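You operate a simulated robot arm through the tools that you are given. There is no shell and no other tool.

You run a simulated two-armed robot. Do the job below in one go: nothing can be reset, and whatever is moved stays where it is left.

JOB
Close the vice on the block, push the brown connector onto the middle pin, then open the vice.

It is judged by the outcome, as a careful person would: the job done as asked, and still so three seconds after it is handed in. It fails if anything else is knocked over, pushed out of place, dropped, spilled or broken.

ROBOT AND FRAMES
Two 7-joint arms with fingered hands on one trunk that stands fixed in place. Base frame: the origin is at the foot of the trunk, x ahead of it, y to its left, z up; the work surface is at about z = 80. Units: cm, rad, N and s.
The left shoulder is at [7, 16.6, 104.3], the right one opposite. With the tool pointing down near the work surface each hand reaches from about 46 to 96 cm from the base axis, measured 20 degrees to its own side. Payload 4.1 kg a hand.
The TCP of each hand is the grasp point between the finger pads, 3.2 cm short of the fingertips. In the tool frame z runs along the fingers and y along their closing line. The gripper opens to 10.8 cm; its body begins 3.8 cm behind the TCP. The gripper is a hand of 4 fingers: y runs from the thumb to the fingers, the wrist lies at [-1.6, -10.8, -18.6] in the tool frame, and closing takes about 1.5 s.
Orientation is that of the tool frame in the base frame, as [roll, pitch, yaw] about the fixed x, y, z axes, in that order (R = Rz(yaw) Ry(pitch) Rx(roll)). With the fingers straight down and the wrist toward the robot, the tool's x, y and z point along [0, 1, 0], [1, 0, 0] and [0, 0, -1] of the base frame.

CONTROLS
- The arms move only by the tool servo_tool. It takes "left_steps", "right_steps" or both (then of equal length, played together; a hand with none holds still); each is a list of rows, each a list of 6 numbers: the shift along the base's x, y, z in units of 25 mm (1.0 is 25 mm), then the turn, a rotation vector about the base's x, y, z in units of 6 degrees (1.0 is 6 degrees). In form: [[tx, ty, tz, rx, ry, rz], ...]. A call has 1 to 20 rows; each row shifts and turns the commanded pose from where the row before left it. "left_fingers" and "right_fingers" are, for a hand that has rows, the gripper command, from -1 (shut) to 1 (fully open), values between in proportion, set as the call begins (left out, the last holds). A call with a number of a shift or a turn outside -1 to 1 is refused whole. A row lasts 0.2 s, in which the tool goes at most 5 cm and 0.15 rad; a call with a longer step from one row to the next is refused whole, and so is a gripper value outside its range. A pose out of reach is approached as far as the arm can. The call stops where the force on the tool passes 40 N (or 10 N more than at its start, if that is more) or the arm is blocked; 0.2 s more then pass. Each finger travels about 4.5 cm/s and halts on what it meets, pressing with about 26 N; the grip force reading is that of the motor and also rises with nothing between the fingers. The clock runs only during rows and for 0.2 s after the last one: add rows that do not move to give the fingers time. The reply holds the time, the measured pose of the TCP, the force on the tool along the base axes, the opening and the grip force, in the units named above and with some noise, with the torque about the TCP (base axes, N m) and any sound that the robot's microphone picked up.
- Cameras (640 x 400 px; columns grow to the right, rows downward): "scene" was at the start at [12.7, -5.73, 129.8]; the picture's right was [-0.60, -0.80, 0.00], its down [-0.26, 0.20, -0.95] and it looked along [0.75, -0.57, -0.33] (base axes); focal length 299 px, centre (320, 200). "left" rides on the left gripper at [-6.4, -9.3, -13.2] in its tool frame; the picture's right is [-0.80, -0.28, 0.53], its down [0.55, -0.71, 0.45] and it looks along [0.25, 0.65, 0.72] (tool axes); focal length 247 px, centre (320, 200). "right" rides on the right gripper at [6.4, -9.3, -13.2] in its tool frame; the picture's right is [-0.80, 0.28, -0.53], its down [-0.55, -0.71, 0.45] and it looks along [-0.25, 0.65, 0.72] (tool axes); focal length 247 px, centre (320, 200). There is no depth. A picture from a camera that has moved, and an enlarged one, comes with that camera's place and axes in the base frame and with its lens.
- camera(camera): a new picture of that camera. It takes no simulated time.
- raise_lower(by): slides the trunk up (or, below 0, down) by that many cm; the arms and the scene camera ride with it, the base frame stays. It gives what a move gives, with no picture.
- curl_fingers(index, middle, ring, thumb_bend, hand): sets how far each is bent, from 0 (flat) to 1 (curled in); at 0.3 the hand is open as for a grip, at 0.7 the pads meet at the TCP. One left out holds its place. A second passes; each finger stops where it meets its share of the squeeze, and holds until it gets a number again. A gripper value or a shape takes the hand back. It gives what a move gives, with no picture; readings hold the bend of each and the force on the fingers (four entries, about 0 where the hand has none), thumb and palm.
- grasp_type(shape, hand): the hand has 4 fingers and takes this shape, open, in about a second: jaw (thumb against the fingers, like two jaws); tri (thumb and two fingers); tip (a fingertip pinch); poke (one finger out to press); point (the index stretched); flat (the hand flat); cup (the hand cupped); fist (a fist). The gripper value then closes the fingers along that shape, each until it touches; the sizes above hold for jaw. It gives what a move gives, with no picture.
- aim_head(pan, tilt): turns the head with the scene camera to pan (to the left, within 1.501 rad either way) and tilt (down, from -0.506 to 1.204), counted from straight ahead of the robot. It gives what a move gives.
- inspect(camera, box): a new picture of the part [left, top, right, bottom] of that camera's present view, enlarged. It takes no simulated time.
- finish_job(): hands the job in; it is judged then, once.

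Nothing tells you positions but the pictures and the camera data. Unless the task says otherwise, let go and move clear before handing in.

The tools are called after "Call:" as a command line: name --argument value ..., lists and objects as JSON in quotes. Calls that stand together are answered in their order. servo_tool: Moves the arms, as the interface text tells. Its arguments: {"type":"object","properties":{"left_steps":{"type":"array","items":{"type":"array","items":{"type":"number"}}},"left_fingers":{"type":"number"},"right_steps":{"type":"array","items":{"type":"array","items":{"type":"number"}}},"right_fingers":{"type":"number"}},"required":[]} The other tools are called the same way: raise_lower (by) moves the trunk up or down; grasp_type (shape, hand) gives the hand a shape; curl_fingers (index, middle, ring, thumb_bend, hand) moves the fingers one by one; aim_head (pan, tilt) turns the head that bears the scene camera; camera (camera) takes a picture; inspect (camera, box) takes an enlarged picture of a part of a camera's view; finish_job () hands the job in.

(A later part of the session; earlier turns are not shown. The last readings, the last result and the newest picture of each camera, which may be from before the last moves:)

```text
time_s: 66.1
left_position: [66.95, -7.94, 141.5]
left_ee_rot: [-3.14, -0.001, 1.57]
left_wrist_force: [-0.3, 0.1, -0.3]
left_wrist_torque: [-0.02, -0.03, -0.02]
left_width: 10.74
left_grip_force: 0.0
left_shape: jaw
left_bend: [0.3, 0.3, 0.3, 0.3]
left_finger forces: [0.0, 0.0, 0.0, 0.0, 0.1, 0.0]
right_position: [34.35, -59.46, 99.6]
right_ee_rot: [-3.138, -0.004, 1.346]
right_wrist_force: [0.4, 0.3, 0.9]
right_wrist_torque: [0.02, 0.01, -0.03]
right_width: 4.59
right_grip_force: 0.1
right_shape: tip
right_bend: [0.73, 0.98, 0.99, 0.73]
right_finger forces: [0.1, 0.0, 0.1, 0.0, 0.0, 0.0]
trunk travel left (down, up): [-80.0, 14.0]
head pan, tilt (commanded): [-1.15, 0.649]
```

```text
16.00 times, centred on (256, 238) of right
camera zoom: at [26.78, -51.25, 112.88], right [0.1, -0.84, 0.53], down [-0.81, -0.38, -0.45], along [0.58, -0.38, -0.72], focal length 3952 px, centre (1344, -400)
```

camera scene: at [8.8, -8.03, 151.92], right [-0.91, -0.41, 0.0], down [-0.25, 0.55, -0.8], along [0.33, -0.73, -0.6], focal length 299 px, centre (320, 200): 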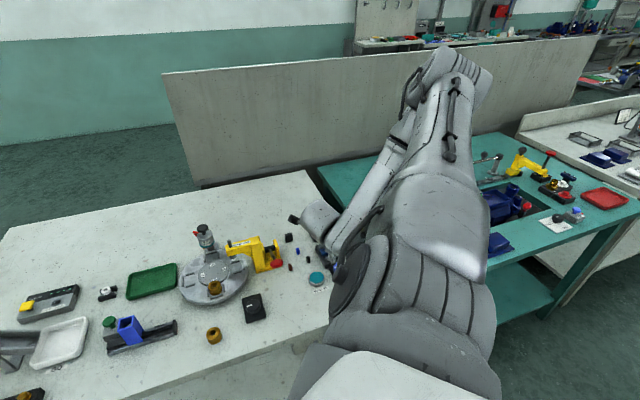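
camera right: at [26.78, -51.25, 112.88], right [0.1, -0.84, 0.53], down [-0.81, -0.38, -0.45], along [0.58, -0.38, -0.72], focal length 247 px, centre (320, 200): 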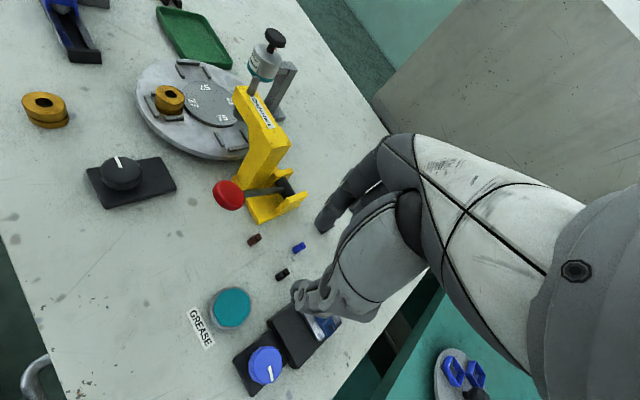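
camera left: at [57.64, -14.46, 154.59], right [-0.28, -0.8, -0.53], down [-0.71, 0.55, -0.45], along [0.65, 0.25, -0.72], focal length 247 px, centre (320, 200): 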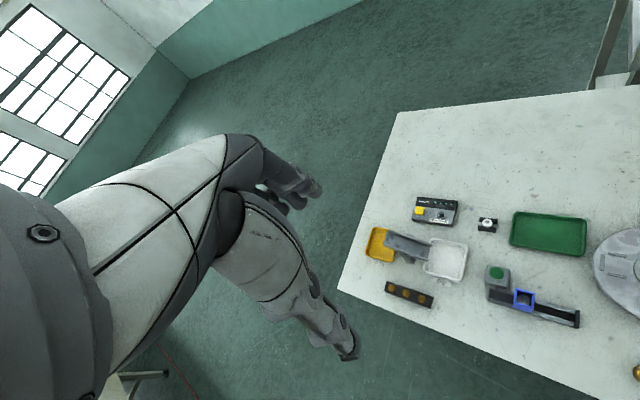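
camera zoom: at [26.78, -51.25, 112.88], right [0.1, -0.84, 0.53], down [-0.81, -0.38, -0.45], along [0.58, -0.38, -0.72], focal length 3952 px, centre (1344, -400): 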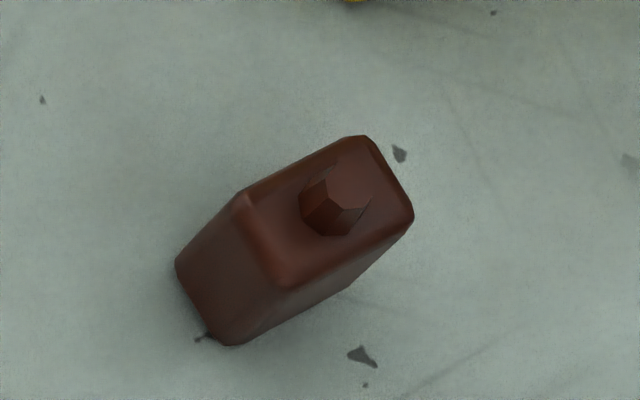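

The brown connector stands at about [41.25, -59.04], long axis (1.3 cm) at azimuth −44°, 0.83 cm thick, body top z≈81.6. I'll check the clamp geometry and re-measure the pins before picking it up.

Call:
inspect --camera "scene" --box '[180, 210, 350, 310]'

Call:
inspect --camera "right" --box '[200, 70, 330, 230]'

Call:
inspect --camera "right" --box '[240, 290, 340, 390]'

```text
3.76 times, centred on (265, 260) of scene
camera zoom: at [8.82, -8.02, 151.92], right [-0.91, -0.41, 0.0], down [-0.25, 0.55, -0.8], along [0.32, -0.73, -0.6], focal length 1127 px, centre (527, -26)
```

zoom: 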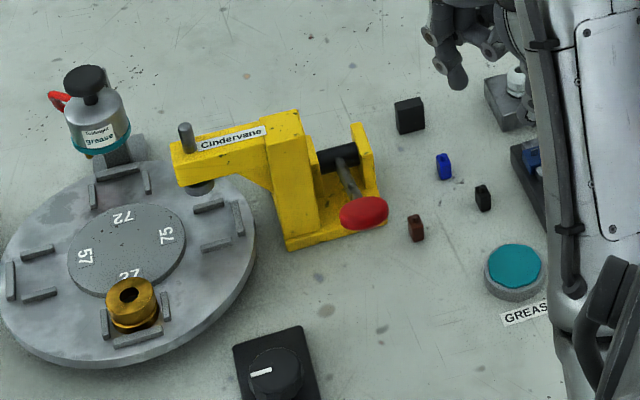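

```text
2.50 times, centred on (265, 150) of right
camera zoom: at [26.78, -51.25, 112.88], right [0.1, -0.84, 0.53], down [-0.81, -0.38, -0.45], along [0.58, -0.38, -0.72], focal length 617 px, centre (458, 325)
```

zoom: 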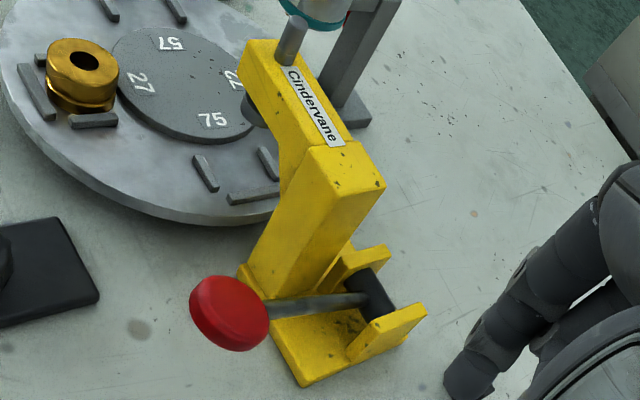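

```text
4.00 times, centred on (290, 340) of right
camera zoom: at [26.78, -51.25, 112.88], right [0.1, -0.84, 0.53], down [-0.81, -0.38, -0.45], along [0.58, -0.38, -0.72], focal length 988 px, centre (440, -360)
```

zoom: 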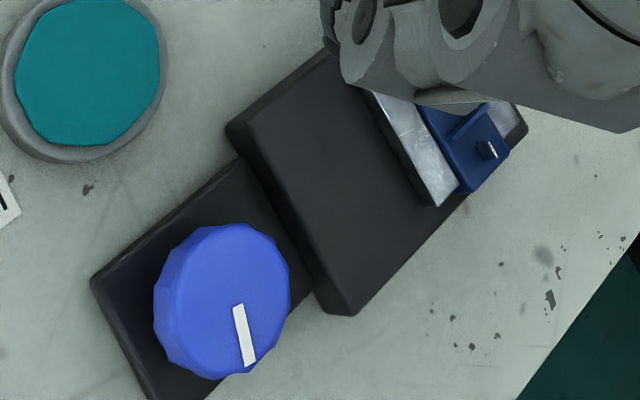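

Clamp top is ≈91 and its red handle at ≈[42.1, -53.2, 88.4]; the hand at azimuth −44° clears it by about 1 cm sideways. I'll move over the brown connector at z≈91 with a narrow pinch aligned to its long axis.

Call:
servo_tool --right_steps '[[0.39, 0.024, -0.4, 0, 0, -0.74], [0.39, 0.024, -0.4, 0, 0, -0.74], [0.39, 0.024, -0.4, 0, 0, -0.74], [0.39, 0.024, -0.4, 0, 0, -0.74], [0.39, 0.024, -0.4, 0, 0, -0.74], [0.39, 0.024, -0.4, 0, 0, -0.74], [0.39, 0.024, -0.4, 0, 0, -0.74], [0, 0, -0.3, 0, 0, 0], [0, 0, 0, 0, 0, 0]]' --right_fingers -0.407

Call:
camera --camera "right"

Call:
inspect --camera "right" --box '[260, 200, 360, 300]'

```text
time_s: 68.1
left_position: [66.86, -8.14, 141.46]
left_ee_rot: [-3.141, -0.001, 1.57]
left_wrist_force: [0.4, 0.1, -0.6]
left_wrist_torque: [-0.04, -0.02, -0.03]
left_width: 10.77
left_grip_force: 0.0
left_shape: jaw
left_bend: [0.3, 0.3, 0.3, 0.3]
left_finger forces: [0.0, 0.0, 0.0, 0.0, 0.0, 0.1]
right_position: [41.22, -59.02, 91.93]
right_ee_rot: [-3.137, -0.002, 0.802]
right_wrist_force: [0.7, -0.4, -0.6]
right_wrist_torque: [-0.02, -0.01, -0.01]
right_width: 3.24
right_grip_force: 0.1
right_shape: tip
right_bend: [0.73, 0.98, 0.99, 0.74]
right_finger forces: [0.0, 0.1, 0.1, 0.1, 0.0, 0.1]
trunk travel left (down, up): [-80.0, 14.0]
head pan, tilt (commanded): [-1.15, 0.649]
```

```text
taken
camera right: at [39.08, -48.06, 105.08], right [-0.35, -0.77, 0.53], down [-0.89, 0.1, -0.45], along [0.29, -0.63, -0.72], focal length 247 px, centre (320, 200)
```

right: 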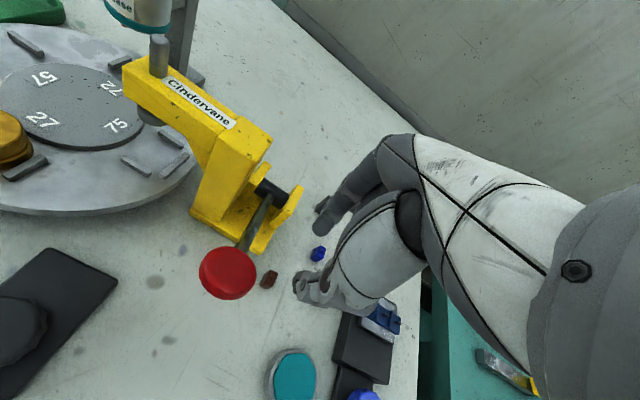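

```text
4.00 times, centred on (310, 250) of right
camera zoom: at [39.08, -48.06, 105.08], right [-0.35, -0.77, 0.53], down [-0.89, 0.1, -0.45], along [0.29, -0.63, -0.72], focal length 988 px, centre (360, 0)
```

zoom: 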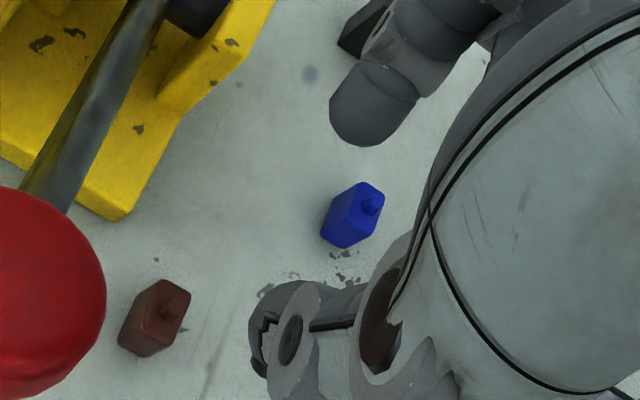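

The pinch axis lines up with the connector (predicted and seen positions agree). Descending partway to z≈86.5 to check clearances to the red handle.

Call:
servo_tool --right_steps '[[0, 0, -0.55, 0, 0, 0], [0, 0, -0.55, 0, 0, 0], [0, 0, -0.55, 0, 0, 0], [0, 0, -0.5, 0, 0, 0], [0, 0, 0, 0, 0, 0]]'

Call:
camera --camera "right"

Call:
inspect --camera "right" --box '[240, 170, 360, 290]'

Call:
inspect --camera "scene" --box '[240, 200, 360, 290]'

```text
time_s: 69.3
left_position: [66.87, -7.95, 141.58]
left_ee_rot: [3.141, 0.0, 1.571]
left_wrist_force: [-0.2, 0.8, 0.4]
left_wrist_torque: [0.0, -0.01, -0.03]
left_width: 10.74
left_grip_force: 0.2
left_shape: jaw
left_bend: [0.3, 0.3, 0.3, 0.3]
left_finger forces: [0.0, 0.0, 0.1, 0.1, 0.0, 0.0]
right_position: [41.31, -59.09, 86.46]
right_ee_rot: [-3.138, -0.003, 0.801]
right_wrist_force: [-0.2, -0.4, -1.2]
right_wrist_torque: [-0.01, 0.02, -0.01]
right_width: 3.27
right_grip_force: 0.0
right_shape: tip
right_bend: [0.73, 0.98, 0.99, 0.74]
right_finger forces: [0.1, 0.0, 0.0, 0.1, 0.0, 0.0]
trunk travel left (down, up): [-80.0, 14.0]
head pan, tilt (commanded): [-1.15, 0.649]
```

```text
taken
camera right: at [39.05, -48.12, 99.59], right [-0.35, -0.77, 0.53], down [-0.89, 0.1, -0.45], along [0.29, -0.63, -0.72], focal length 247 px, centre (320, 200)
```

right: 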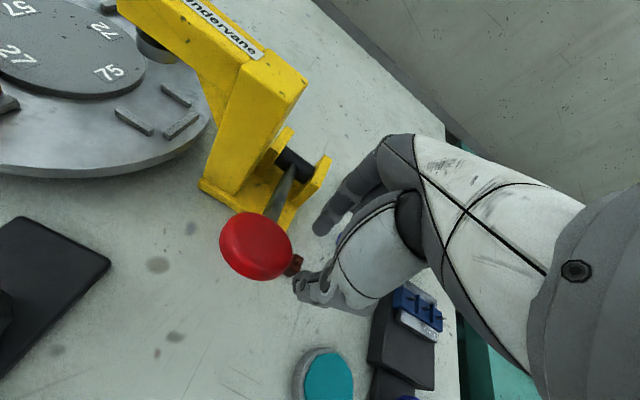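

```text
3.33 times, centred on (300, 230) of right
camera zoom: at [39.05, -48.12, 99.59], right [-0.35, -0.77, 0.53], down [-0.89, 0.1, -0.45], along [0.29, -0.63, -0.72], focal length 823 px, centre (387, 100)
```

zoom: 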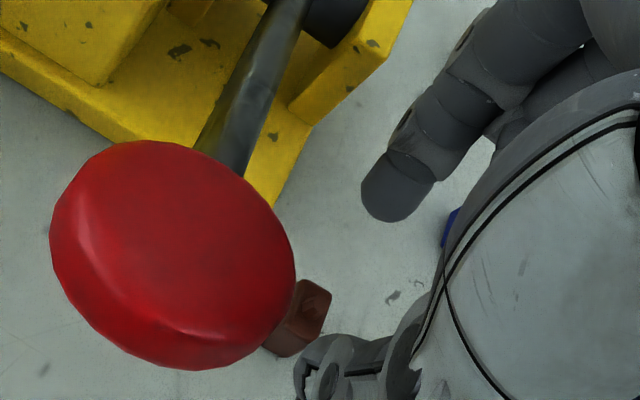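

```text
4.44 times, centred on (300, 245) of scene
camera zoom: at [8.82, -8.02, 151.92], right [-0.91, -0.41, 0.0], down [-0.25, 0.55, -0.8], along [0.32, -0.73, -0.6], focal length 1330 px, centre (409, 0)
```

zoom: 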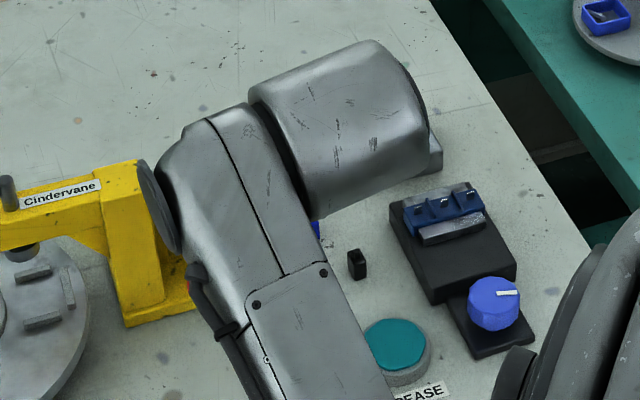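

The handle projection matches my model and keeps ≈1 cm clearance from the hand. Descending the last 2.8 cm gently.

Call:
servo_tool --right_steps '[[0, 0, -0.3, 0, 0, 0], [0, 0, -0.3, 0, 0, 0], [0, 0, -0.3, 0, 0, 0], [0, 0, -0.24, 0, 0, 0], [0, 0, 0, 0, 0, 0]]'

Call:
camera --camera "right"

Call:
inspect --camera "right" --box '[270, 190, 370, 290]'

```text
time_s: 70.5
left_position: [66.88, -8.14, 141.56]
left_ee_rot: [-3.141, -0.001, 1.571]
left_wrist_force: [-0.2, 0.1, 0.4]
left_wrist_torque: [0.01, -0.01, 0.0]
left_width: 10.74
left_grip_force: 0.2
left_shape: jaw
left_bend: [0.3, 0.3, 0.3, 0.3]
left_finger forces: [0.1, 0.1, 0.0, 0.0, 0.0, 0.0]
right_position: [41.31, -59.12, 83.61]
right_ee_rot: [-3.138, -0.004, 0.803]
right_wrist_force: [0.1, 0.4, -0.2]
right_wrist_torque: [0.03, -0.01, 0.03]
right_width: 3.26
right_grip_force: 0.1
right_shape: tip
right_bend: [0.73, 0.98, 0.99, 0.74]
right_finger forces: [0.1, 0.0, 0.1, 0.0, 0.0, 0.1]
trunk travel left (down, up): [-80.0, 14.0]
head pan, tilt (commanded): [-1.15, 0.649]
```

```text
taken
camera right: at [39.03, -48.17, 96.81], right [-0.35, -0.77, 0.53], down [-0.89, 0.1, -0.45], along [0.29, -0.63, -0.72], focal length 247 px, centre (320, 200)
```

right: 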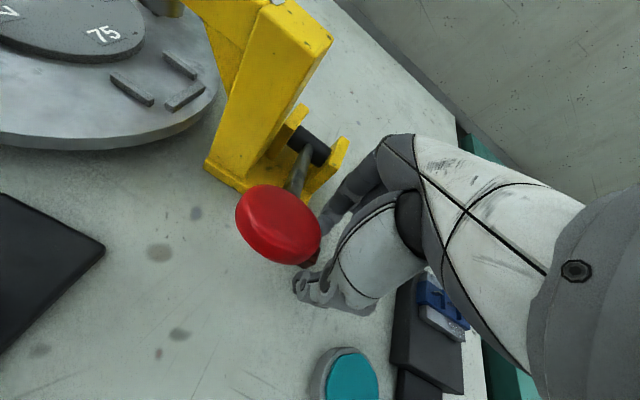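

```text
4.00 times, centred on (320, 240) of right
camera zoom: at [39.03, -48.17, 96.81], right [-0.35, -0.77, 0.53], down [-0.89, 0.1, -0.45], along [0.29, -0.63, -0.72], focal length 988 px, centre (320, 40)
```

zoom: 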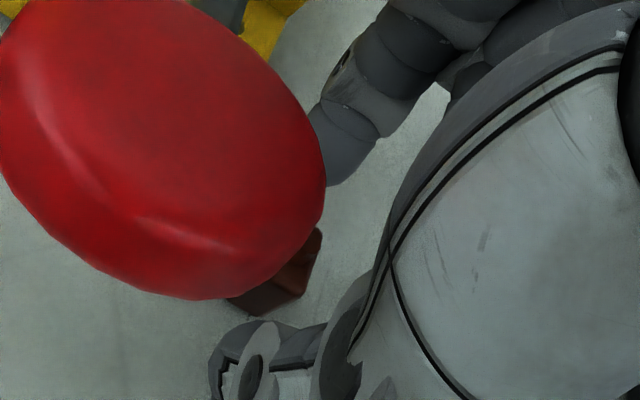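

No contact so far. Closing the pinch on the connector's ends.

Call:
servo_tool --right_steps '[[0, 0, 0, 0, 0, 0], [0, 0, 0, 0, 0, 0], [0, 0, 0, 0, 0, 0], [0, 0, 0, 0, 0, 0], [0, 0, 0, 0, 0, 0]]' --right_fingers -1

Call:
inspect --camera "right" --box '[270, 190, 370, 290]'

```text
time_s: 71.7
left_position: [66.84, -7.95, 141.65]
left_ee_rot: [-3.141, 0.001, 1.572]
left_wrist_force: [-0.3, 0.0, -0.2]
left_wrist_torque: [-0.03, -0.02, 0.01]
left_width: 10.79
left_grip_force: 0.1
left_shape: jaw
left_bend: [0.3, 0.3, 0.3, 0.3]
left_finger forces: [0.1, 0.0, 0.1, 0.0, 0.0, 0.0]
right_position: [41.22, -59.12, 83.61]
right_ee_rot: [-3.138, -0.004, 0.8]
right_wrist_force: [1.0, 0.0, 0.1]
right_wrist_torque: [-0.01, 0.01, -0.01]
right_width: 0.98
right_grip_force: 26.1
right_shape: tip
right_bend: [0.71, 1.0, 1.0, 0.73]
right_finger forces: [23.3, 0.0, 0.0, 0.0, 23.4, 0.0]
trunk travel left (down, up): [-80.0, 14.0]
head pan, tilt (commanded): [-1.15, 0.649]
```

```text
4.00 times, centred on (320, 240) of right
camera zoom: at [39.03, -48.17, 96.82], right [-0.35, -0.77, 0.53], down [-0.89, 0.1, -0.45], along [0.29, -0.63, -0.72], focal length 988 px, centre (320, 40)
```

zoom: 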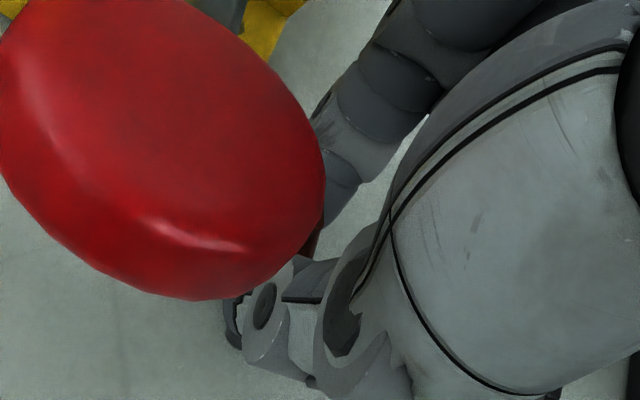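

Grip force confirms the connector is held. Lifting straight up about 8 cm.

Call:
servo_tool --right_steps '[[0, 0, 0.3, 0, 0, 0], [0, 0, 0.5, 0, 0, 0], [0, 0, 0.6, 0, 0, 0], [0, 0, 0.6, 0, 0, 0], [0, 0, 0.6, 0, 0, 0], [0, 0, 0.6, 0, 0, 0], [0, 0, 0, 0, 0, 0]]'

Call:
camera --camera "right"

Call:
inspect --camera "right" --box '[270, 200, 370, 300]'

```text
time_s: 73.3
left_position: [66.87, -8.02, 141.54]
left_ee_rot: [3.14, 0.0, 1.571]
left_wrist_force: [0.1, 0.1, -0.1]
left_wrist_torque: [0.03, 0.01, -0.01]
left_width: 10.74
left_grip_force: 0.1
left_shape: jaw
left_bend: [0.3, 0.3, 0.3, 0.3]
left_finger forces: [0.0, 0.1, 0.0, 0.0, 0.1, 0.0]
right_position: [41.29, -59.12, 91.75]
right_ee_rot: [-3.138, -0.001, 0.804]
right_wrist_force: [-0.5, 0.3, 0.0]
right_wrist_torque: [0.05, 0.01, -0.03]
right_width: 0.98
right_grip_force: 26.0
right_shape: tip
right_bend: [0.71, 1.0, 1.0, 0.73]
right_finger forces: [23.4, 0.0, 0.0, 0.1, 23.5, 0.0]
trunk travel left (down, up): [-80.0, 14.0]
head pan, tilt (commanded): [-1.15, 0.649]
```

```text
taken
camera right: at [39.12, -48.15, 104.93], right [-0.35, -0.77, 0.53], down [-0.89, 0.1, -0.45], along [0.29, -0.63, -0.72], focal length 247 px, centre (320, 200)
```

right: 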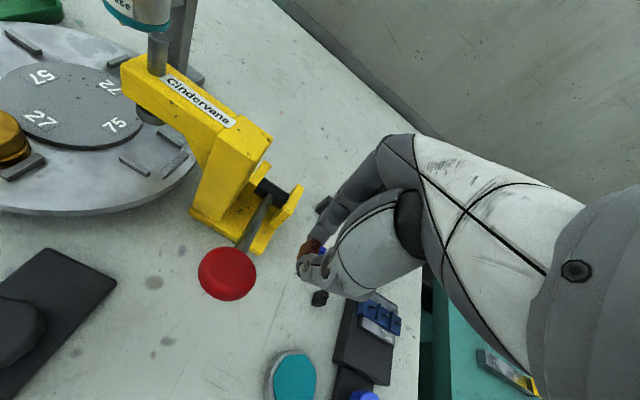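

```text
4.00 times, centred on (320, 250) of right
camera zoom: at [39.12, -48.15, 104.93], right [-0.35, -0.77, 0.53], down [-0.89, 0.1, -0.45], along [0.29, -0.63, -0.72], focal length 988 px, centre (320, 0)
```

zoom: 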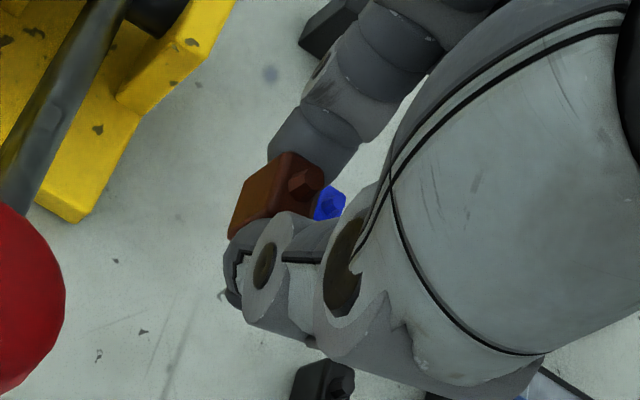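

The brown connector is held upright. To learn which way its socket runs, I'll raise it and tilt the hand so the scene camera sees the underside.

Call:
servo_tool --right_steps '[[0, 0, 0.9, 0, 0, 0], [0, 0, 0.9, 0, 0, 0], [0, 0, 0.9, 0, 0, 0], [0, 0, 0.9, 0, 0, 0], [0, 0, 0.9, 0, 0, 0], [0, 0, 0.9, 0, 0, 0], [0, 0, 0.9, 0, 0, 0], [0, 0, 0.9, 0, 0, 0], [0, 0, 0, 0, 0, 0]]'

Call:
servo_tool --right_steps '[[0, 0, 0, 0.8, 0, 0], [0, 0, 0, 0.8, 0, 0], [0, 0, 0, 0.8, 0, 0], [0, 0, 0, 0.8, 0, 0], [0, 0, 0, 0.8, 0, 0], [0, 0, 0, 0, 0, 0]]'

Call:
camera --camera "scene"

```text
time_s: 75.3
left_position: [67.03, -7.97, 141.48]
left_ee_rot: [-3.139, 0.0, 1.569]
left_wrist_force: [-0.3, 0.7, 0.7]
left_wrist_torque: [0.01, 0.0, -0.02]
left_width: 10.76
left_grip_force: 0.2
left_shape: jaw
left_bend: [0.3, 0.3, 0.3, 0.3]
left_finger forces: [0.0, 0.0, 0.1, 0.0, 0.1, 0.0]
right_position: [41.34, -59.07, 109.52]
right_ee_rot: [-3.137, -0.004, 0.803]
right_wrist_force: [-0.1, -0.4, 0.8]
right_wrist_torque: [0.01, 0.01, -0.03]
right_width: 0.95
right_grip_force: 26.0
right_shape: tip
right_bend: [0.71, 1.0, 1.0, 0.73]
right_finger forces: [23.3, 0.0, 0.0, 0.0, 23.3, 0.0]
trunk travel left (down, up): [-80.0, 14.0]
head pan, tilt (commanded): [-1.15, 0.649]
```

```text
time_s: 76.7
left_position: [66.8, -8.02, 141.61]
left_ee_rot: [3.141, -0.002, 1.572]
left_wrist_force: [0.3, -0.2, 0.5]
left_wrist_torque: [-0.02, 0.0, 0.01]
left_width: 10.77
left_grip_force: 0.0
left_shape: jaw
left_bend: [0.3, 0.3, 0.3, 0.3]
left_finger forces: [0.0, 0.0, 0.0, 0.0, 0.1, 0.0]
right_position: [41.15, -59.07, 109.79]
right_ee_rot: [-2.838, -0.3, 0.757]
right_wrist_force: [0.4, -0.4, -0.7]
right_wrist_torque: [-0.01, -0.01, -0.01]
right_width: 0.95
right_grip_force: 26.3
right_shape: tip
right_bend: [0.71, 1.0, 1.0, 0.73]
right_finger forces: [23.3, 0.0, 0.0, 0.0, 23.3, 0.1]
trunk travel left (down, up): [-80.0, 14.0]
head pan, tilt (commanded): [-1.15, 0.649]
```

```text
taken
camera scene: at [8.81, -8.02, 151.92], right [-0.91, -0.41, 0.0], down [-0.25, 0.55, -0.8], along [0.33, -0.73, -0.6], focal length 299 px, centre (320, 200)
```

scene: 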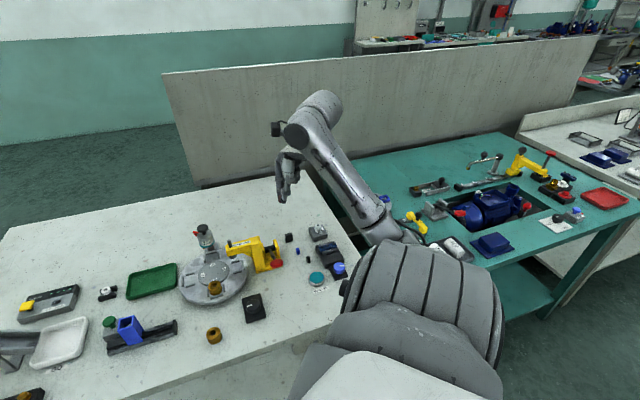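

Tilting works. Continuing to tilt the hand so its fingertips point left/toward the head camera.

Call:
servo_tool --right_steps '[[0, 0, 0.2, 0.9, 0, 0], [0, 0, 0.2, 0.9, 0, 0], [0, 0, 0.2, 0.9, 0, 0], [0, 0, 0.2, 0.9, 0, 0], [0, 0, 0.2, 0.9, 0, 0], [0, 0, 0, 0.9, 0, 0], [0, 0, 0, 0.9, 0, 0], [0, 0, 0, 0.9, 0, 0], [0, 0, 0, 0.9, 0, 0], [0, 0, 0, 0.9, 0, 0], [0, 0, 0, 0.9, 0, 0], [0, 0, 0, 0, 0, 0]]'

Call:
camera --camera "scene"

```text
time_s: 79.3
left_position: [66.8, -8.02, 141.59]
left_ee_rot: [3.141, 0.0, 1.571]
left_wrist_force: [0.0, 0.2, -0.4]
left_wrist_torque: [0.0, 0.01, 0.01]
left_width: 10.75
left_grip_force: 0.0
left_shape: jaw
left_bend: [0.3, 0.3, 0.3, 0.3]
left_finger forces: [0.1, 0.0, 0.0, 0.0, 0.0, 0.1]
right_position: [41.23, -59.06, 112.19]
right_ee_rot: [-1.728, -0.798, 0.113]
right_wrist_force: [0.0, -0.3, -0.1]
right_wrist_torque: [-0.01, -0.03, 0.02]
right_width: 0.94
right_grip_force: 25.8
right_shape: tip
right_bend: [0.71, 1.0, 1.0, 0.73]
right_finger forces: [23.3, 0.1, 0.1, 0.1, 23.3, 0.0]
trunk travel left (down, up): [-80.0, 14.0]
head pan, tilt (commanded): [-1.15, 0.649]
```

```text
taken
camera scene: at [8.82, -8.02, 151.92], right [-0.91, -0.41, 0.0], down [-0.25, 0.55, -0.8], along [0.33, -0.73, -0.6], focal length 299 px, centre (320, 200)
```

scene: 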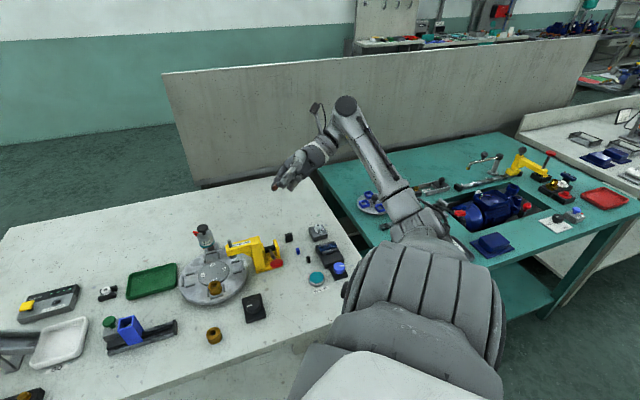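

Call:
inspect --camera "scene" --box '[255, 170, 295, 200]'

Call:
inspect --camera "scene" --box '[266, 180, 282, 194]'

```text
13.33 times, centred on (275, 185) of scene
camera zoom: at [8.82, -8.02, 151.92], right [-0.91, -0.41, 0.0], down [-0.25, 0.55, -0.8], along [0.33, -0.73, -0.6], focal length 3991 px, centre (920, 400)
```

zoom: 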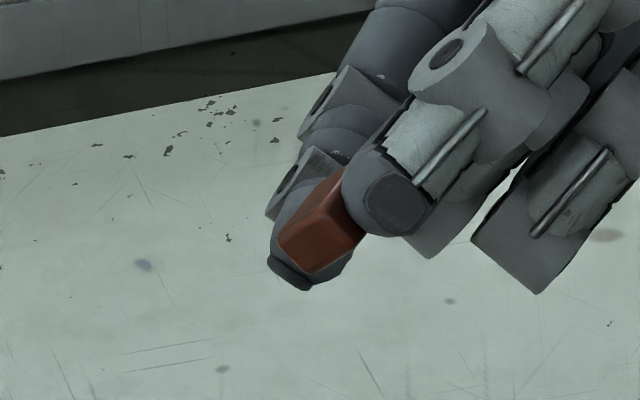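

```text
16.00 times, centred on (274, 187) of scene
camera zoom: at [8.82, -8.02, 151.92], right [-0.91, -0.41, 0.0], down [-0.25, 0.55, -0.8], along [0.33, -0.73, -0.6], focal length 4790 px, centre (1056, 408)
```

zoom: 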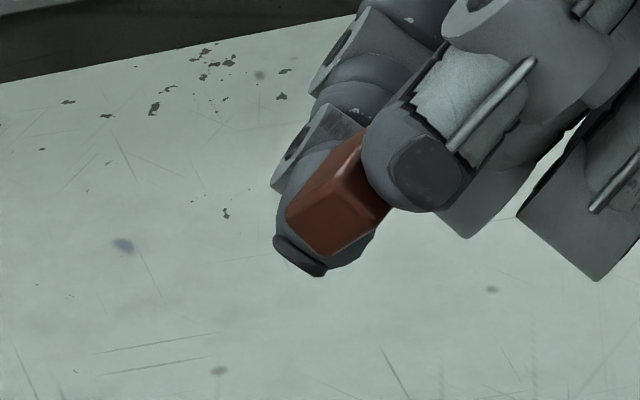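

Call:
inspect --camera "scene" --box '[270, 184, 280, 192]'

Call:
inspect --camera "right" --box '[270, 200, 370, 300]'

```text
16.00 times, centred on (275, 188) of scene
camera zoom: at [8.82, -8.02, 151.92], right [-0.91, -0.41, 0.0], down [-0.25, 0.55, -0.8], along [0.33, -0.73, -0.6], focal length 4790 px, centre (1040, 392)
```

zoom: 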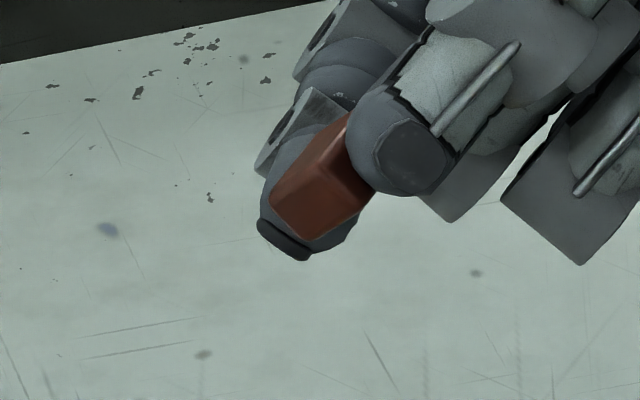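

```text
4.00 times, centred on (320, 250) of right
camera zoom: at [39.07, -70.94, 124.6], right [-0.35, -0.61, -0.71], down [-0.89, 0.46, 0.05], along [0.29, 0.65, -0.7], focal length 988 px, centre (320, 0)
```

zoom: 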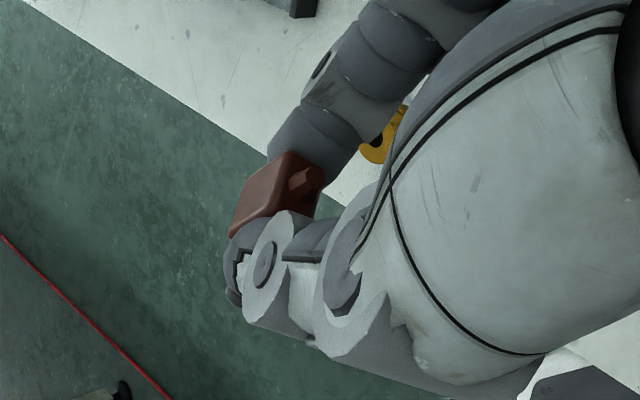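

The underside shows no visible slot, so the connector looks like a plain housing; I'll insert it in the same orientation it stood in (aligned with the vice) first. Un-tilting the hand now.

Call:
servo_tool --right_steps '[[0, 0, 0, -0.9, 0, 0], [0, 0, 0, -0.9, 0, 0], [0, 0, 0, -0.9, 0, 0], [0, 0, 0, -0.9, 0, 0], [0, 0, 0, -0.9, 0, 0], [0, 0, 0, -0.9, 0, 0], [0, 0, -0.2, -0.9, 0, 0], [0, 0, -0.2, -0.9, 0, 0], [0, 0, -0.2, -0.9, 0, 0], [0, 0, -0.2, -0.9, 0, 0], [0, 0, -0.2, -0.9, 0, 0], [0, 0, 0, -0.8, 0, 0], [0, 0, 0, -0.8, 0, 0], [0, 0, 0, -0.8, 0, 0], [0, 0, 0, -0.8, 0, 0], [0, 0, 0, -0.8, 0, 0], [0, 0, 0, 0, 0, 0]]'

```text
time_s: 82.9
left_position: [66.9, -8.06, 141.56]
left_ee_rot: [-3.141, 0.0, 1.57]
left_wrist_force: [0.2, -0.9, 0.5]
left_wrist_torque: [0.0, -0.01, 0.0]
left_width: 10.78
left_grip_force: 0.0
left_shape: jaw
left_bend: [0.3, 0.3, 0.3, 0.3]
left_finger forces: [0.0, 0.1, 0.0, 0.0, 0.0, 0.0]
right_position: [41.23, -59.14, 109.74]
right_ee_rot: [-3.14, -0.004, 0.802]
right_wrist_force: [0.4, -0.4, 0.2]
right_wrist_torque: [0.01, -0.01, 0.0]
right_width: 0.96
right_grip_force: 26.2
right_shape: tip
right_bend: [0.71, 1.0, 1.0, 0.73]
right_finger forces: [23.3, 0.1, 0.0, 0.1, 23.3, 0.0]
trunk travel left (down, up): [-80.0, 14.0]
head pan, tilt (commanded): [-1.15, 0.649]
```

Moving over the vice at z≈95 to measure the middle pin relative to the held connector.

Call:
servo_tool --right_steps '[[-0.395, -0.52, -0.3, 0, 0, 0], [-0.395, -0.52, -0.5, 0, 0, 0], [-0.395, -0.52, -0.8, 0, 0, 0], [-0.395, -0.52, -0.8, 0, 0, 0], [-0.395, -0.52, -0.8, 0, 0, 0], [-0.395, -0.52, -0.8, 0, 0, 0], [-0.395, -0.52, -0.8, 0, 0, 0], [-0.395, -0.52, -0.8, 0, 0, 0], [0, 0, 0, 0, 0, 0]]'

Call:
camera --camera "right"

Call:
inspect --camera "right" --box '[230, 200, 350, 310]'

```text
time_s: 84.9
left_position: [66.74, -8.07, 141.46]
left_ee_rot: [-3.141, 0.0, 1.57]
left_wrist_force: [-0.5, 0.6, 0.5]
left_wrist_torque: [0.0, 0.0, -0.02]
left_width: 10.77
left_grip_force: 0.1
left_shape: jaw
left_bend: [0.3, 0.3, 0.3, 0.3]
left_finger forces: [0.1, 0.0, 0.0, 0.0, 0.1, 0.0]
right_position: [33.28, -69.43, 95.65]
right_ee_rot: [-3.138, -0.005, 0.804]
right_wrist_force: [0.2, -0.9, -0.1]
right_wrist_torque: [-0.01, 0.03, -0.02]
right_width: 0.99
right_grip_force: 26.0
right_shape: tip
right_bend: [0.71, 1.0, 1.0, 0.73]
right_finger forces: [23.3, 0.1, 0.1, 0.0, 23.3, 0.0]
trunk travel left (down, up): [-80.0, 14.0]
head pan, tilt (commanded): [-1.15, 0.649]
```

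```text
taken
camera right: at [31.09, -58.44, 108.78], right [-0.35, -0.77, 0.53], down [-0.89, 0.1, -0.45], along [0.29, -0.63, -0.72], focal length 247 px, centre (320, 200)
```

right: 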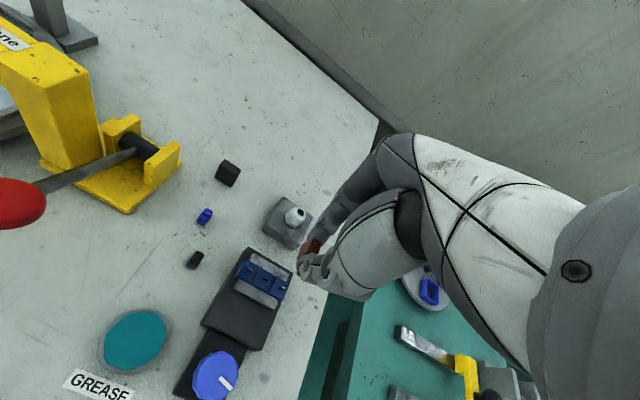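

```text
3.64 times, centred on (290, 255) of right
camera zoom: at [31.09, -58.44, 108.78], right [-0.35, -0.77, 0.53], down [-0.89, 0.1, -0.45], along [0.29, -0.63, -0.72], focal length 898 px, centre (429, 0)
```

zoom: 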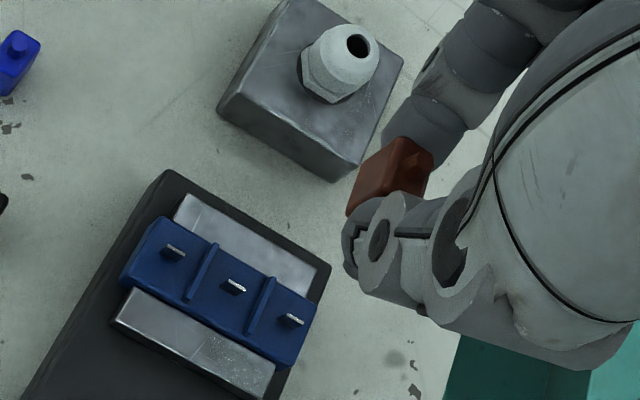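

The middle pin triangulates to ≈[33.25, -69.3] with its top at z≈84.2, and the pin row runs at azimuth ≈43.5°. I'll zoom in on the held connector to check how it sits in the fingers.

Call:
inspect --camera "right" --box '[295, 225, 335, 255]'

Call:
inspect --camera "right" --box '[240, 255, 300, 300]'

```text
13.33 times, centred on (315, 240) of right
camera zoom: at [31.09, -58.44, 108.78], right [-0.35, -0.77, 0.53], down [-0.89, 0.1, -0.45], along [0.29, -0.63, -0.72], focal length 3293 px, centre (387, -333)
```

zoom: 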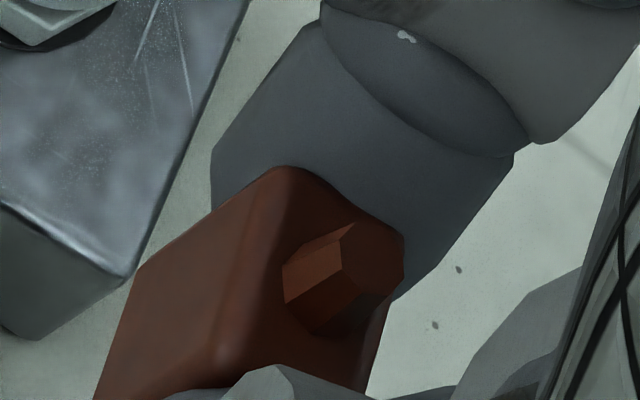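

```text
8.89 times, centred on (270, 278) of right
camera zoom: at [31.09, -58.44, 108.78], right [-0.35, -0.77, 0.53], down [-0.89, 0.1, -0.45], along [0.29, -0.63, -0.72], focal length 2195 px, centre (764, -489)
```

zoom: 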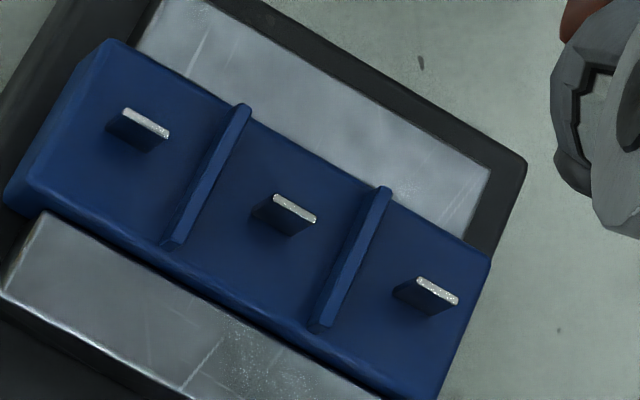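

The view is crisp: flat blades ≈0.54 cm wide, ≈0.6 cm tall, in compartments between low ridges. I'll align (−2.6° yaw, small shift) and descend to just above the pin for a relative check.

Call:
servo_tool --right_steps '[[-0.018, 0.025, -0.3, 0, 0, -0.22], [-0.018, 0.025, -0.5, 0, 0, -0.21], [0, 0, -0.6, 0, 0, 0], [0, 0, -0.6, 0, 0, 0], [0, 0, -0.55, 0, 0, 0], [0, 0, 0, 0, 0, 0]]'

Call:
inspect --camera "right" --box '[260, 210, 350, 290]'

Call:
inspect --camera "right" --box '[280, 230, 330, 265]'

```text
time_s: 86.3
left_position: [66.84, -8.02, 141.51]
left_ee_rot: [3.14, 0.0, 1.572]
left_wrist_force: [-0.2, -0.5, -0.8]
left_wrist_torque: [-0.01, 0.02, 0.02]
left_width: 10.74
left_grip_force: 0.1
left_shape: jaw
left_bend: [0.3, 0.3, 0.3, 0.3]
left_finger forces: [0.0, 0.0, 0.0, 0.1, 0.0, 0.1]
right_position: [33.24, -69.38, 89.41]
right_ee_rot: [-3.138, -0.006, 0.76]
right_wrist_force: [-0.9, -0.5, -0.7]
right_wrist_torque: [0.02, -0.01, 0.02]
right_width: 0.94
right_grip_force: 25.5
right_shape: tip
right_bend: [0.71, 1.0, 1.0, 0.73]
right_finger forces: [23.3, 0.1, 0.1, 0.0, 23.2, 0.0]
trunk travel left (down, up): [-80.0, 14.0]
head pan, tilt (commanded): [-1.15, 0.649]
```

```text
5.00 times, centred on (305, 250) of right
camera zoom: at [31.57, -58.32, 102.52], right [-0.38, -0.76, 0.53], down [-0.88, 0.14, -0.45], along [0.27, -0.64, -0.72], focal length 1235 px, centre (395, -50)
```

zoom: 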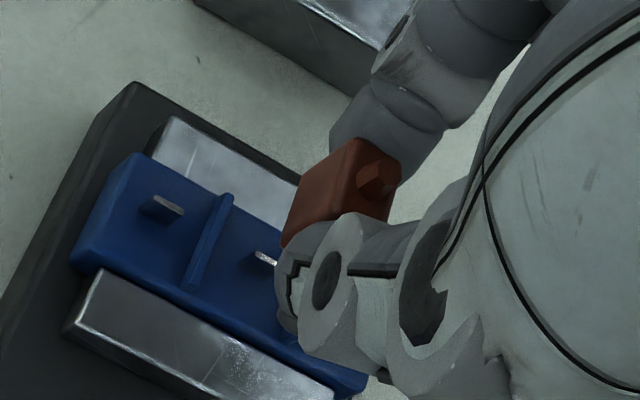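

```text
11.43 times, centred on (305, 248) of right
camera zoom: at [31.57, -58.32, 102.52], right [-0.38, -0.76, 0.53], down [-0.88, 0.14, -0.45], along [0.27, -0.64, -0.72], focal length 2823 px, centre (491, -343)
```

zoom: 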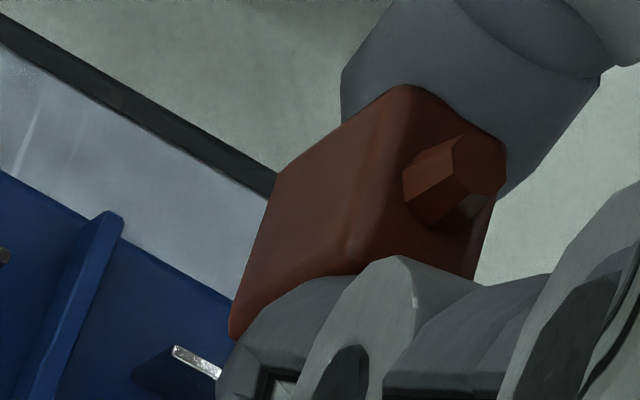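

The pin sits almost directly beneath the connector (offset ≈1 mm). Let me also view it from the head camera for a second angle.

Call:
camera --camera "scene"

Call:
inspect --camera "scene" --box '[300, 215, 360, 275]'

```text
taken
camera scene: at [8.8, -8.04, 151.92], right [-0.91, -0.41, 0.0], down [-0.25, 0.55, -0.8], along [0.33, -0.73, -0.6], focal length 299 px, centre (320, 200)
```

scene: 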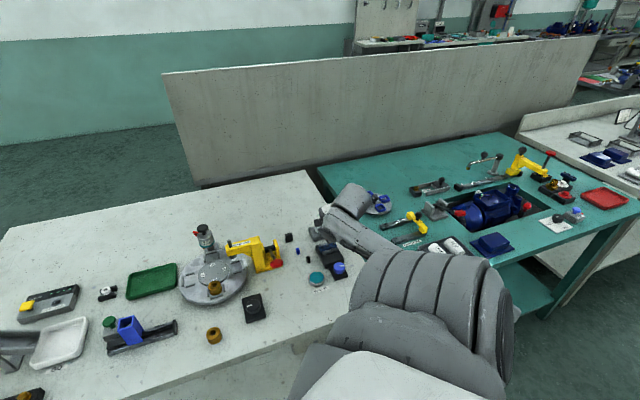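

```text
6.67 times, centred on (330, 245) of scene
camera zoom: at [8.8, -8.04, 151.92], right [-0.91, -0.41, 0.0], down [-0.25, 0.55, -0.8], along [0.33, -0.73, -0.6], focal length 1996 px, centre (253, -100)
```

zoom: 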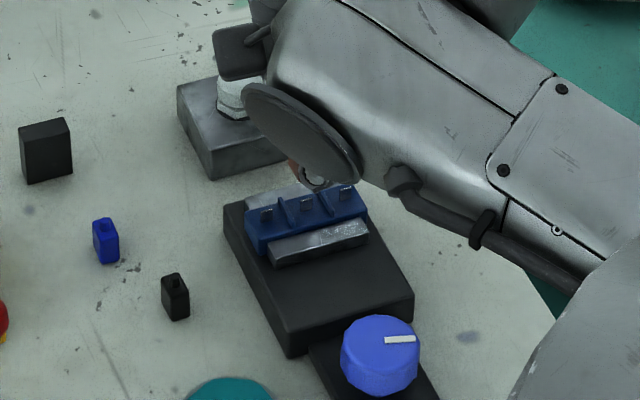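

Call:
inspect --camera "scene" --box '[318, 236, 338, 250]'

```text
16.00 times, centred on (328, 243) of scene
camera zoom: at [8.8, -8.04, 151.92], right [-0.91, -0.41, 0.0], down [-0.25, 0.55, -0.8], along [0.33, -0.73, -0.6], focal length 4790 px, centre (192, -488)
```

zoom: 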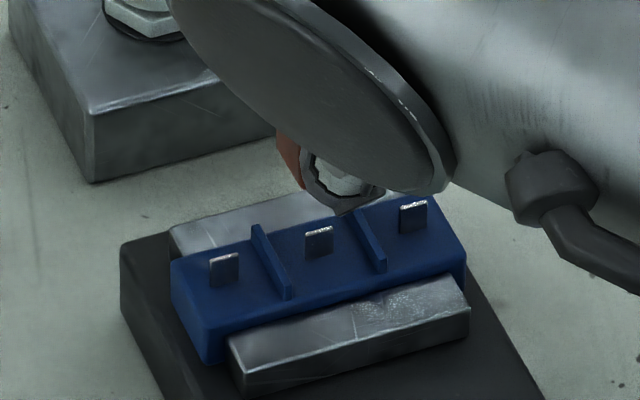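

The scene view shows the pin just below the connector. I'll lower 1 cm with a ~1 mm correction and re-check from both cameras.

Call:
servo_tool --right_steps '[[-0.04, -0.01, -0.2, 0, 0, 0], [0, 0, -0.2, 0, 0, 0], [0, 0, 0, 0, 0, 0], [0, 0, 0, 0, 0, 0]]'

Call:
inspect --camera "scene" --box '[318, 236, 338, 250]'

Call:
inspect --camera "right" --box '[275, 220, 325, 260]'

```text
time_s: 87.3
left_position: [66.88, -8.03, 141.41]
left_ee_rot: [-3.141, 0.0, 1.57]
left_wrist_force: [0.5, 0.0, -0.5]
left_wrist_torque: [-0.02, -0.02, -0.03]
left_width: 10.77
left_grip_force: 0.1
left_shape: jaw
left_bend: [0.3, 0.3, 0.3, 0.3]
left_finger forces: [0.1, 0.0, 0.1, 0.0, 0.0, 0.1]
right_position: [33.06, -69.38, 88.23]
right_ee_rot: [-3.137, -0.004, 0.758]
right_wrist_force: [0.6, -0.2, -0.3]
right_wrist_torque: [0.01, 0.0, 0.01]
right_width: 0.98
right_grip_force: 26.2
right_shape: tip
right_bend: [0.71, 1.0, 1.0, 0.73]
right_finger forces: [23.3, 0.1, 0.0, 0.0, 23.3, 0.0]
trunk travel left (down, up): [-80.0, 14.0]
head pan, tilt (commanded): [-1.15, 0.649]
```

```text
16.00 times, centred on (328, 243) of scene
camera zoom: at [8.81, -8.04, 151.92], right [-0.91, -0.41, 0.0], down [-0.25, 0.55, -0.8], along [0.33, -0.73, -0.6], focal length 4790 px, centre (192, -488)
```

zoom: 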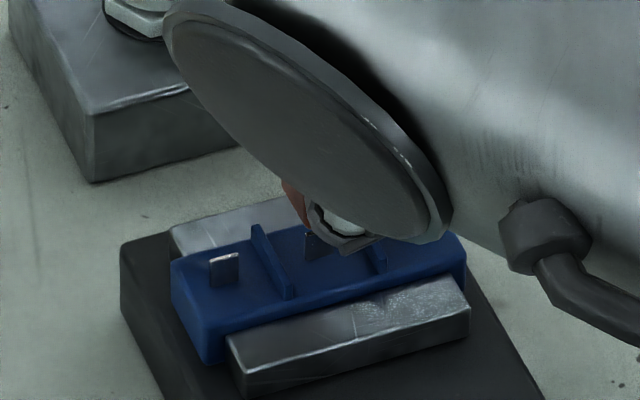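

```text
10.00 times, centred on (300, 240) of right
camera zoom: at [31.44, -58.31, 101.52], right [-0.38, -0.76, 0.53], down [-0.88, 0.14, -0.45], along [0.27, -0.64, -0.72], focal length 2470 px, centre (520, -200)
```

zoom: 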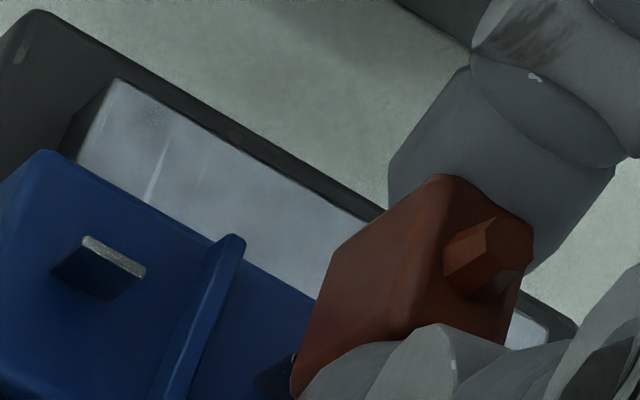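

Call:
inspect --camera "right" --box '[286, 243, 306, 263]'

Call:
inspect --camera "scene" --box '[322, 238, 332, 246]'

```text
16.00 times, centred on (296, 253) of right
camera zoom: at [31.44, -58.31, 101.52], right [-0.38, -0.76, 0.53], down [-0.88, 0.14, -0.45], along [0.27, -0.64, -0.72], focal length 3952 px, centre (704, -648)
```

zoom: 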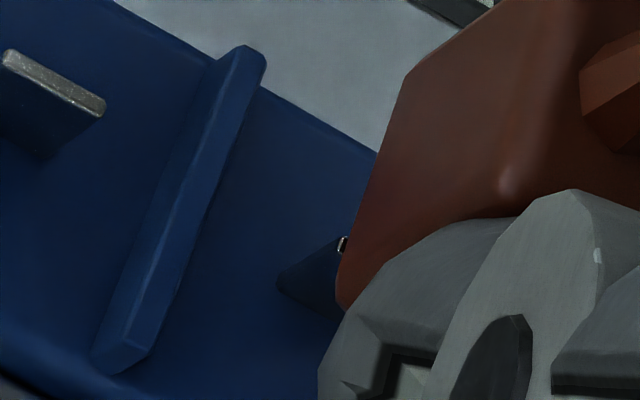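

```text
16.00 times, centred on (327, 242) of scene
camera zoom: at [8.81, -8.04, 151.92], right [-0.91, -0.41, 0.0], down [-0.25, 0.55, -0.8], along [0.33, -0.73, -0.6], focal length 4790 px, centre (208, -472)
```

zoom: 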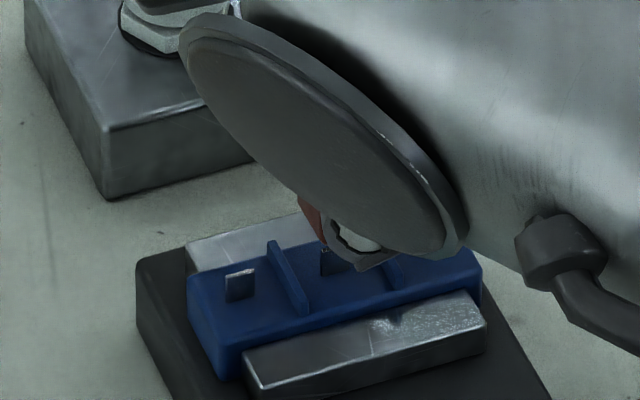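

Both cameras agree the connector is over the middle pin to within ~1 mm. Now a gentle descent while watching the force.

Call:
servo_tool --right_steps '[[-0.01, -0.01, -0.08, 0, 0, 0], [0, 0, -0.08, 0, 0, 0], [0, 0, -0.08, 0, 0, 0], [0, 0, 0, 0, 0, 0]]'

Call:
inspect --camera "scene" --box '[318, 236, 338, 250]'

Call:
inspect --camera "right" --box '[275, 215, 325, 255]'

```text
time_s: 88.3
left_position: [66.89, -8.01, 141.55]
left_ee_rot: [3.14, 0.001, 1.572]
left_wrist_force: [0.4, 1.6, 0.4]
left_wrist_torque: [0.01, 0.01, 0.01]
left_width: 10.78
left_grip_force: 0.0
left_shape: jaw
left_bend: [0.3, 0.3, 0.3, 0.3]
left_finger forces: [0.0, 0.1, 0.0, 0.1, 0.1, 0.1]
right_position: [33.08, -69.37, 87.76]
right_ee_rot: [-3.139, -0.003, 0.758]
right_wrist_force: [0.2, 0.8, 0.4]
right_wrist_torque: [0.0, 0.0, 0.02]
right_width: 0.97
right_grip_force: 26.1
right_shape: tip
right_bend: [0.71, 1.0, 1.0, 0.73]
right_finger forces: [23.3, 0.1, 0.0, 0.0, 23.1, 0.1]
trunk travel left (down, up): [-80.0, 14.0]
head pan, tilt (commanded): [-1.15, 0.649]
```

```text
16.00 times, centred on (328, 243) of scene
camera zoom: at [8.81, -8.04, 151.92], right [-0.91, -0.41, 0.0], down [-0.25, 0.55, -0.8], along [0.33, -0.73, -0.6], focal length 4790 px, centre (192, -488)
```

zoom: 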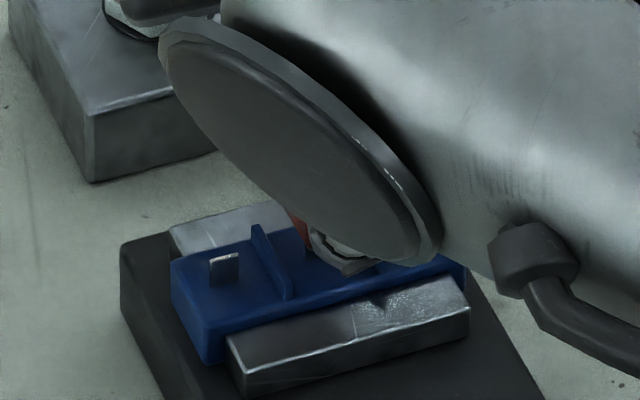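

```text
10.00 times, centred on (300, 235) of right
camera zoom: at [31.4, -58.35, 100.91], right [-0.38, -0.76, 0.53], down [-0.88, 0.14, -0.45], along [0.27, -0.64, -0.72], focal length 2470 px, centre (520, -150)
```

zoom: 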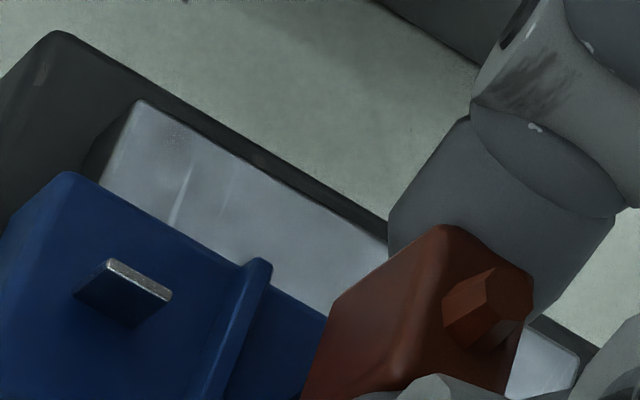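

Aligned in the scene view, no contact yet. Continuing slowly.

Call:
servo_tool --right_steps '[[0, 0, -0.06, 0, 0, 0], [0, 0, -0.06, 0, 0, 0], [0, 0, 0, 0, 0, 0]]'

```text
time_s: 89.1
left_position: [66.93, -7.9, 141.53]
left_ee_rot: [-3.141, 0.0, 1.57]
left_wrist_force: [-0.3, 1.5, -0.3]
left_wrist_torque: [-0.01, -0.01, -0.02]
left_width: 10.76
left_grip_force: 0.1
left_shape: jaw
left_bend: [0.3, 0.3, 0.3, 0.3]
left_finger forces: [0.1, 0.0, 0.0, 0.0, 0.0, 0.0]
right_position: [33.07, -69.51, 87.41]
right_ee_rot: [-3.139, -0.004, 0.757]
right_wrist_force: [-0.4, 0.8, 0.1]
right_wrist_torque: [-0.02, 0.0, 0.0]
right_width: 0.98
right_grip_force: 25.7
right_shape: tip
right_bend: [0.71, 1.0, 1.0, 0.73]
right_finger forces: [23.3, 0.0, 0.0, 0.0, 23.2, 0.0]
trunk travel left (down, up): [-80.0, 14.0]
head pan, tilt (commanded): [-1.15, 0.649]
```

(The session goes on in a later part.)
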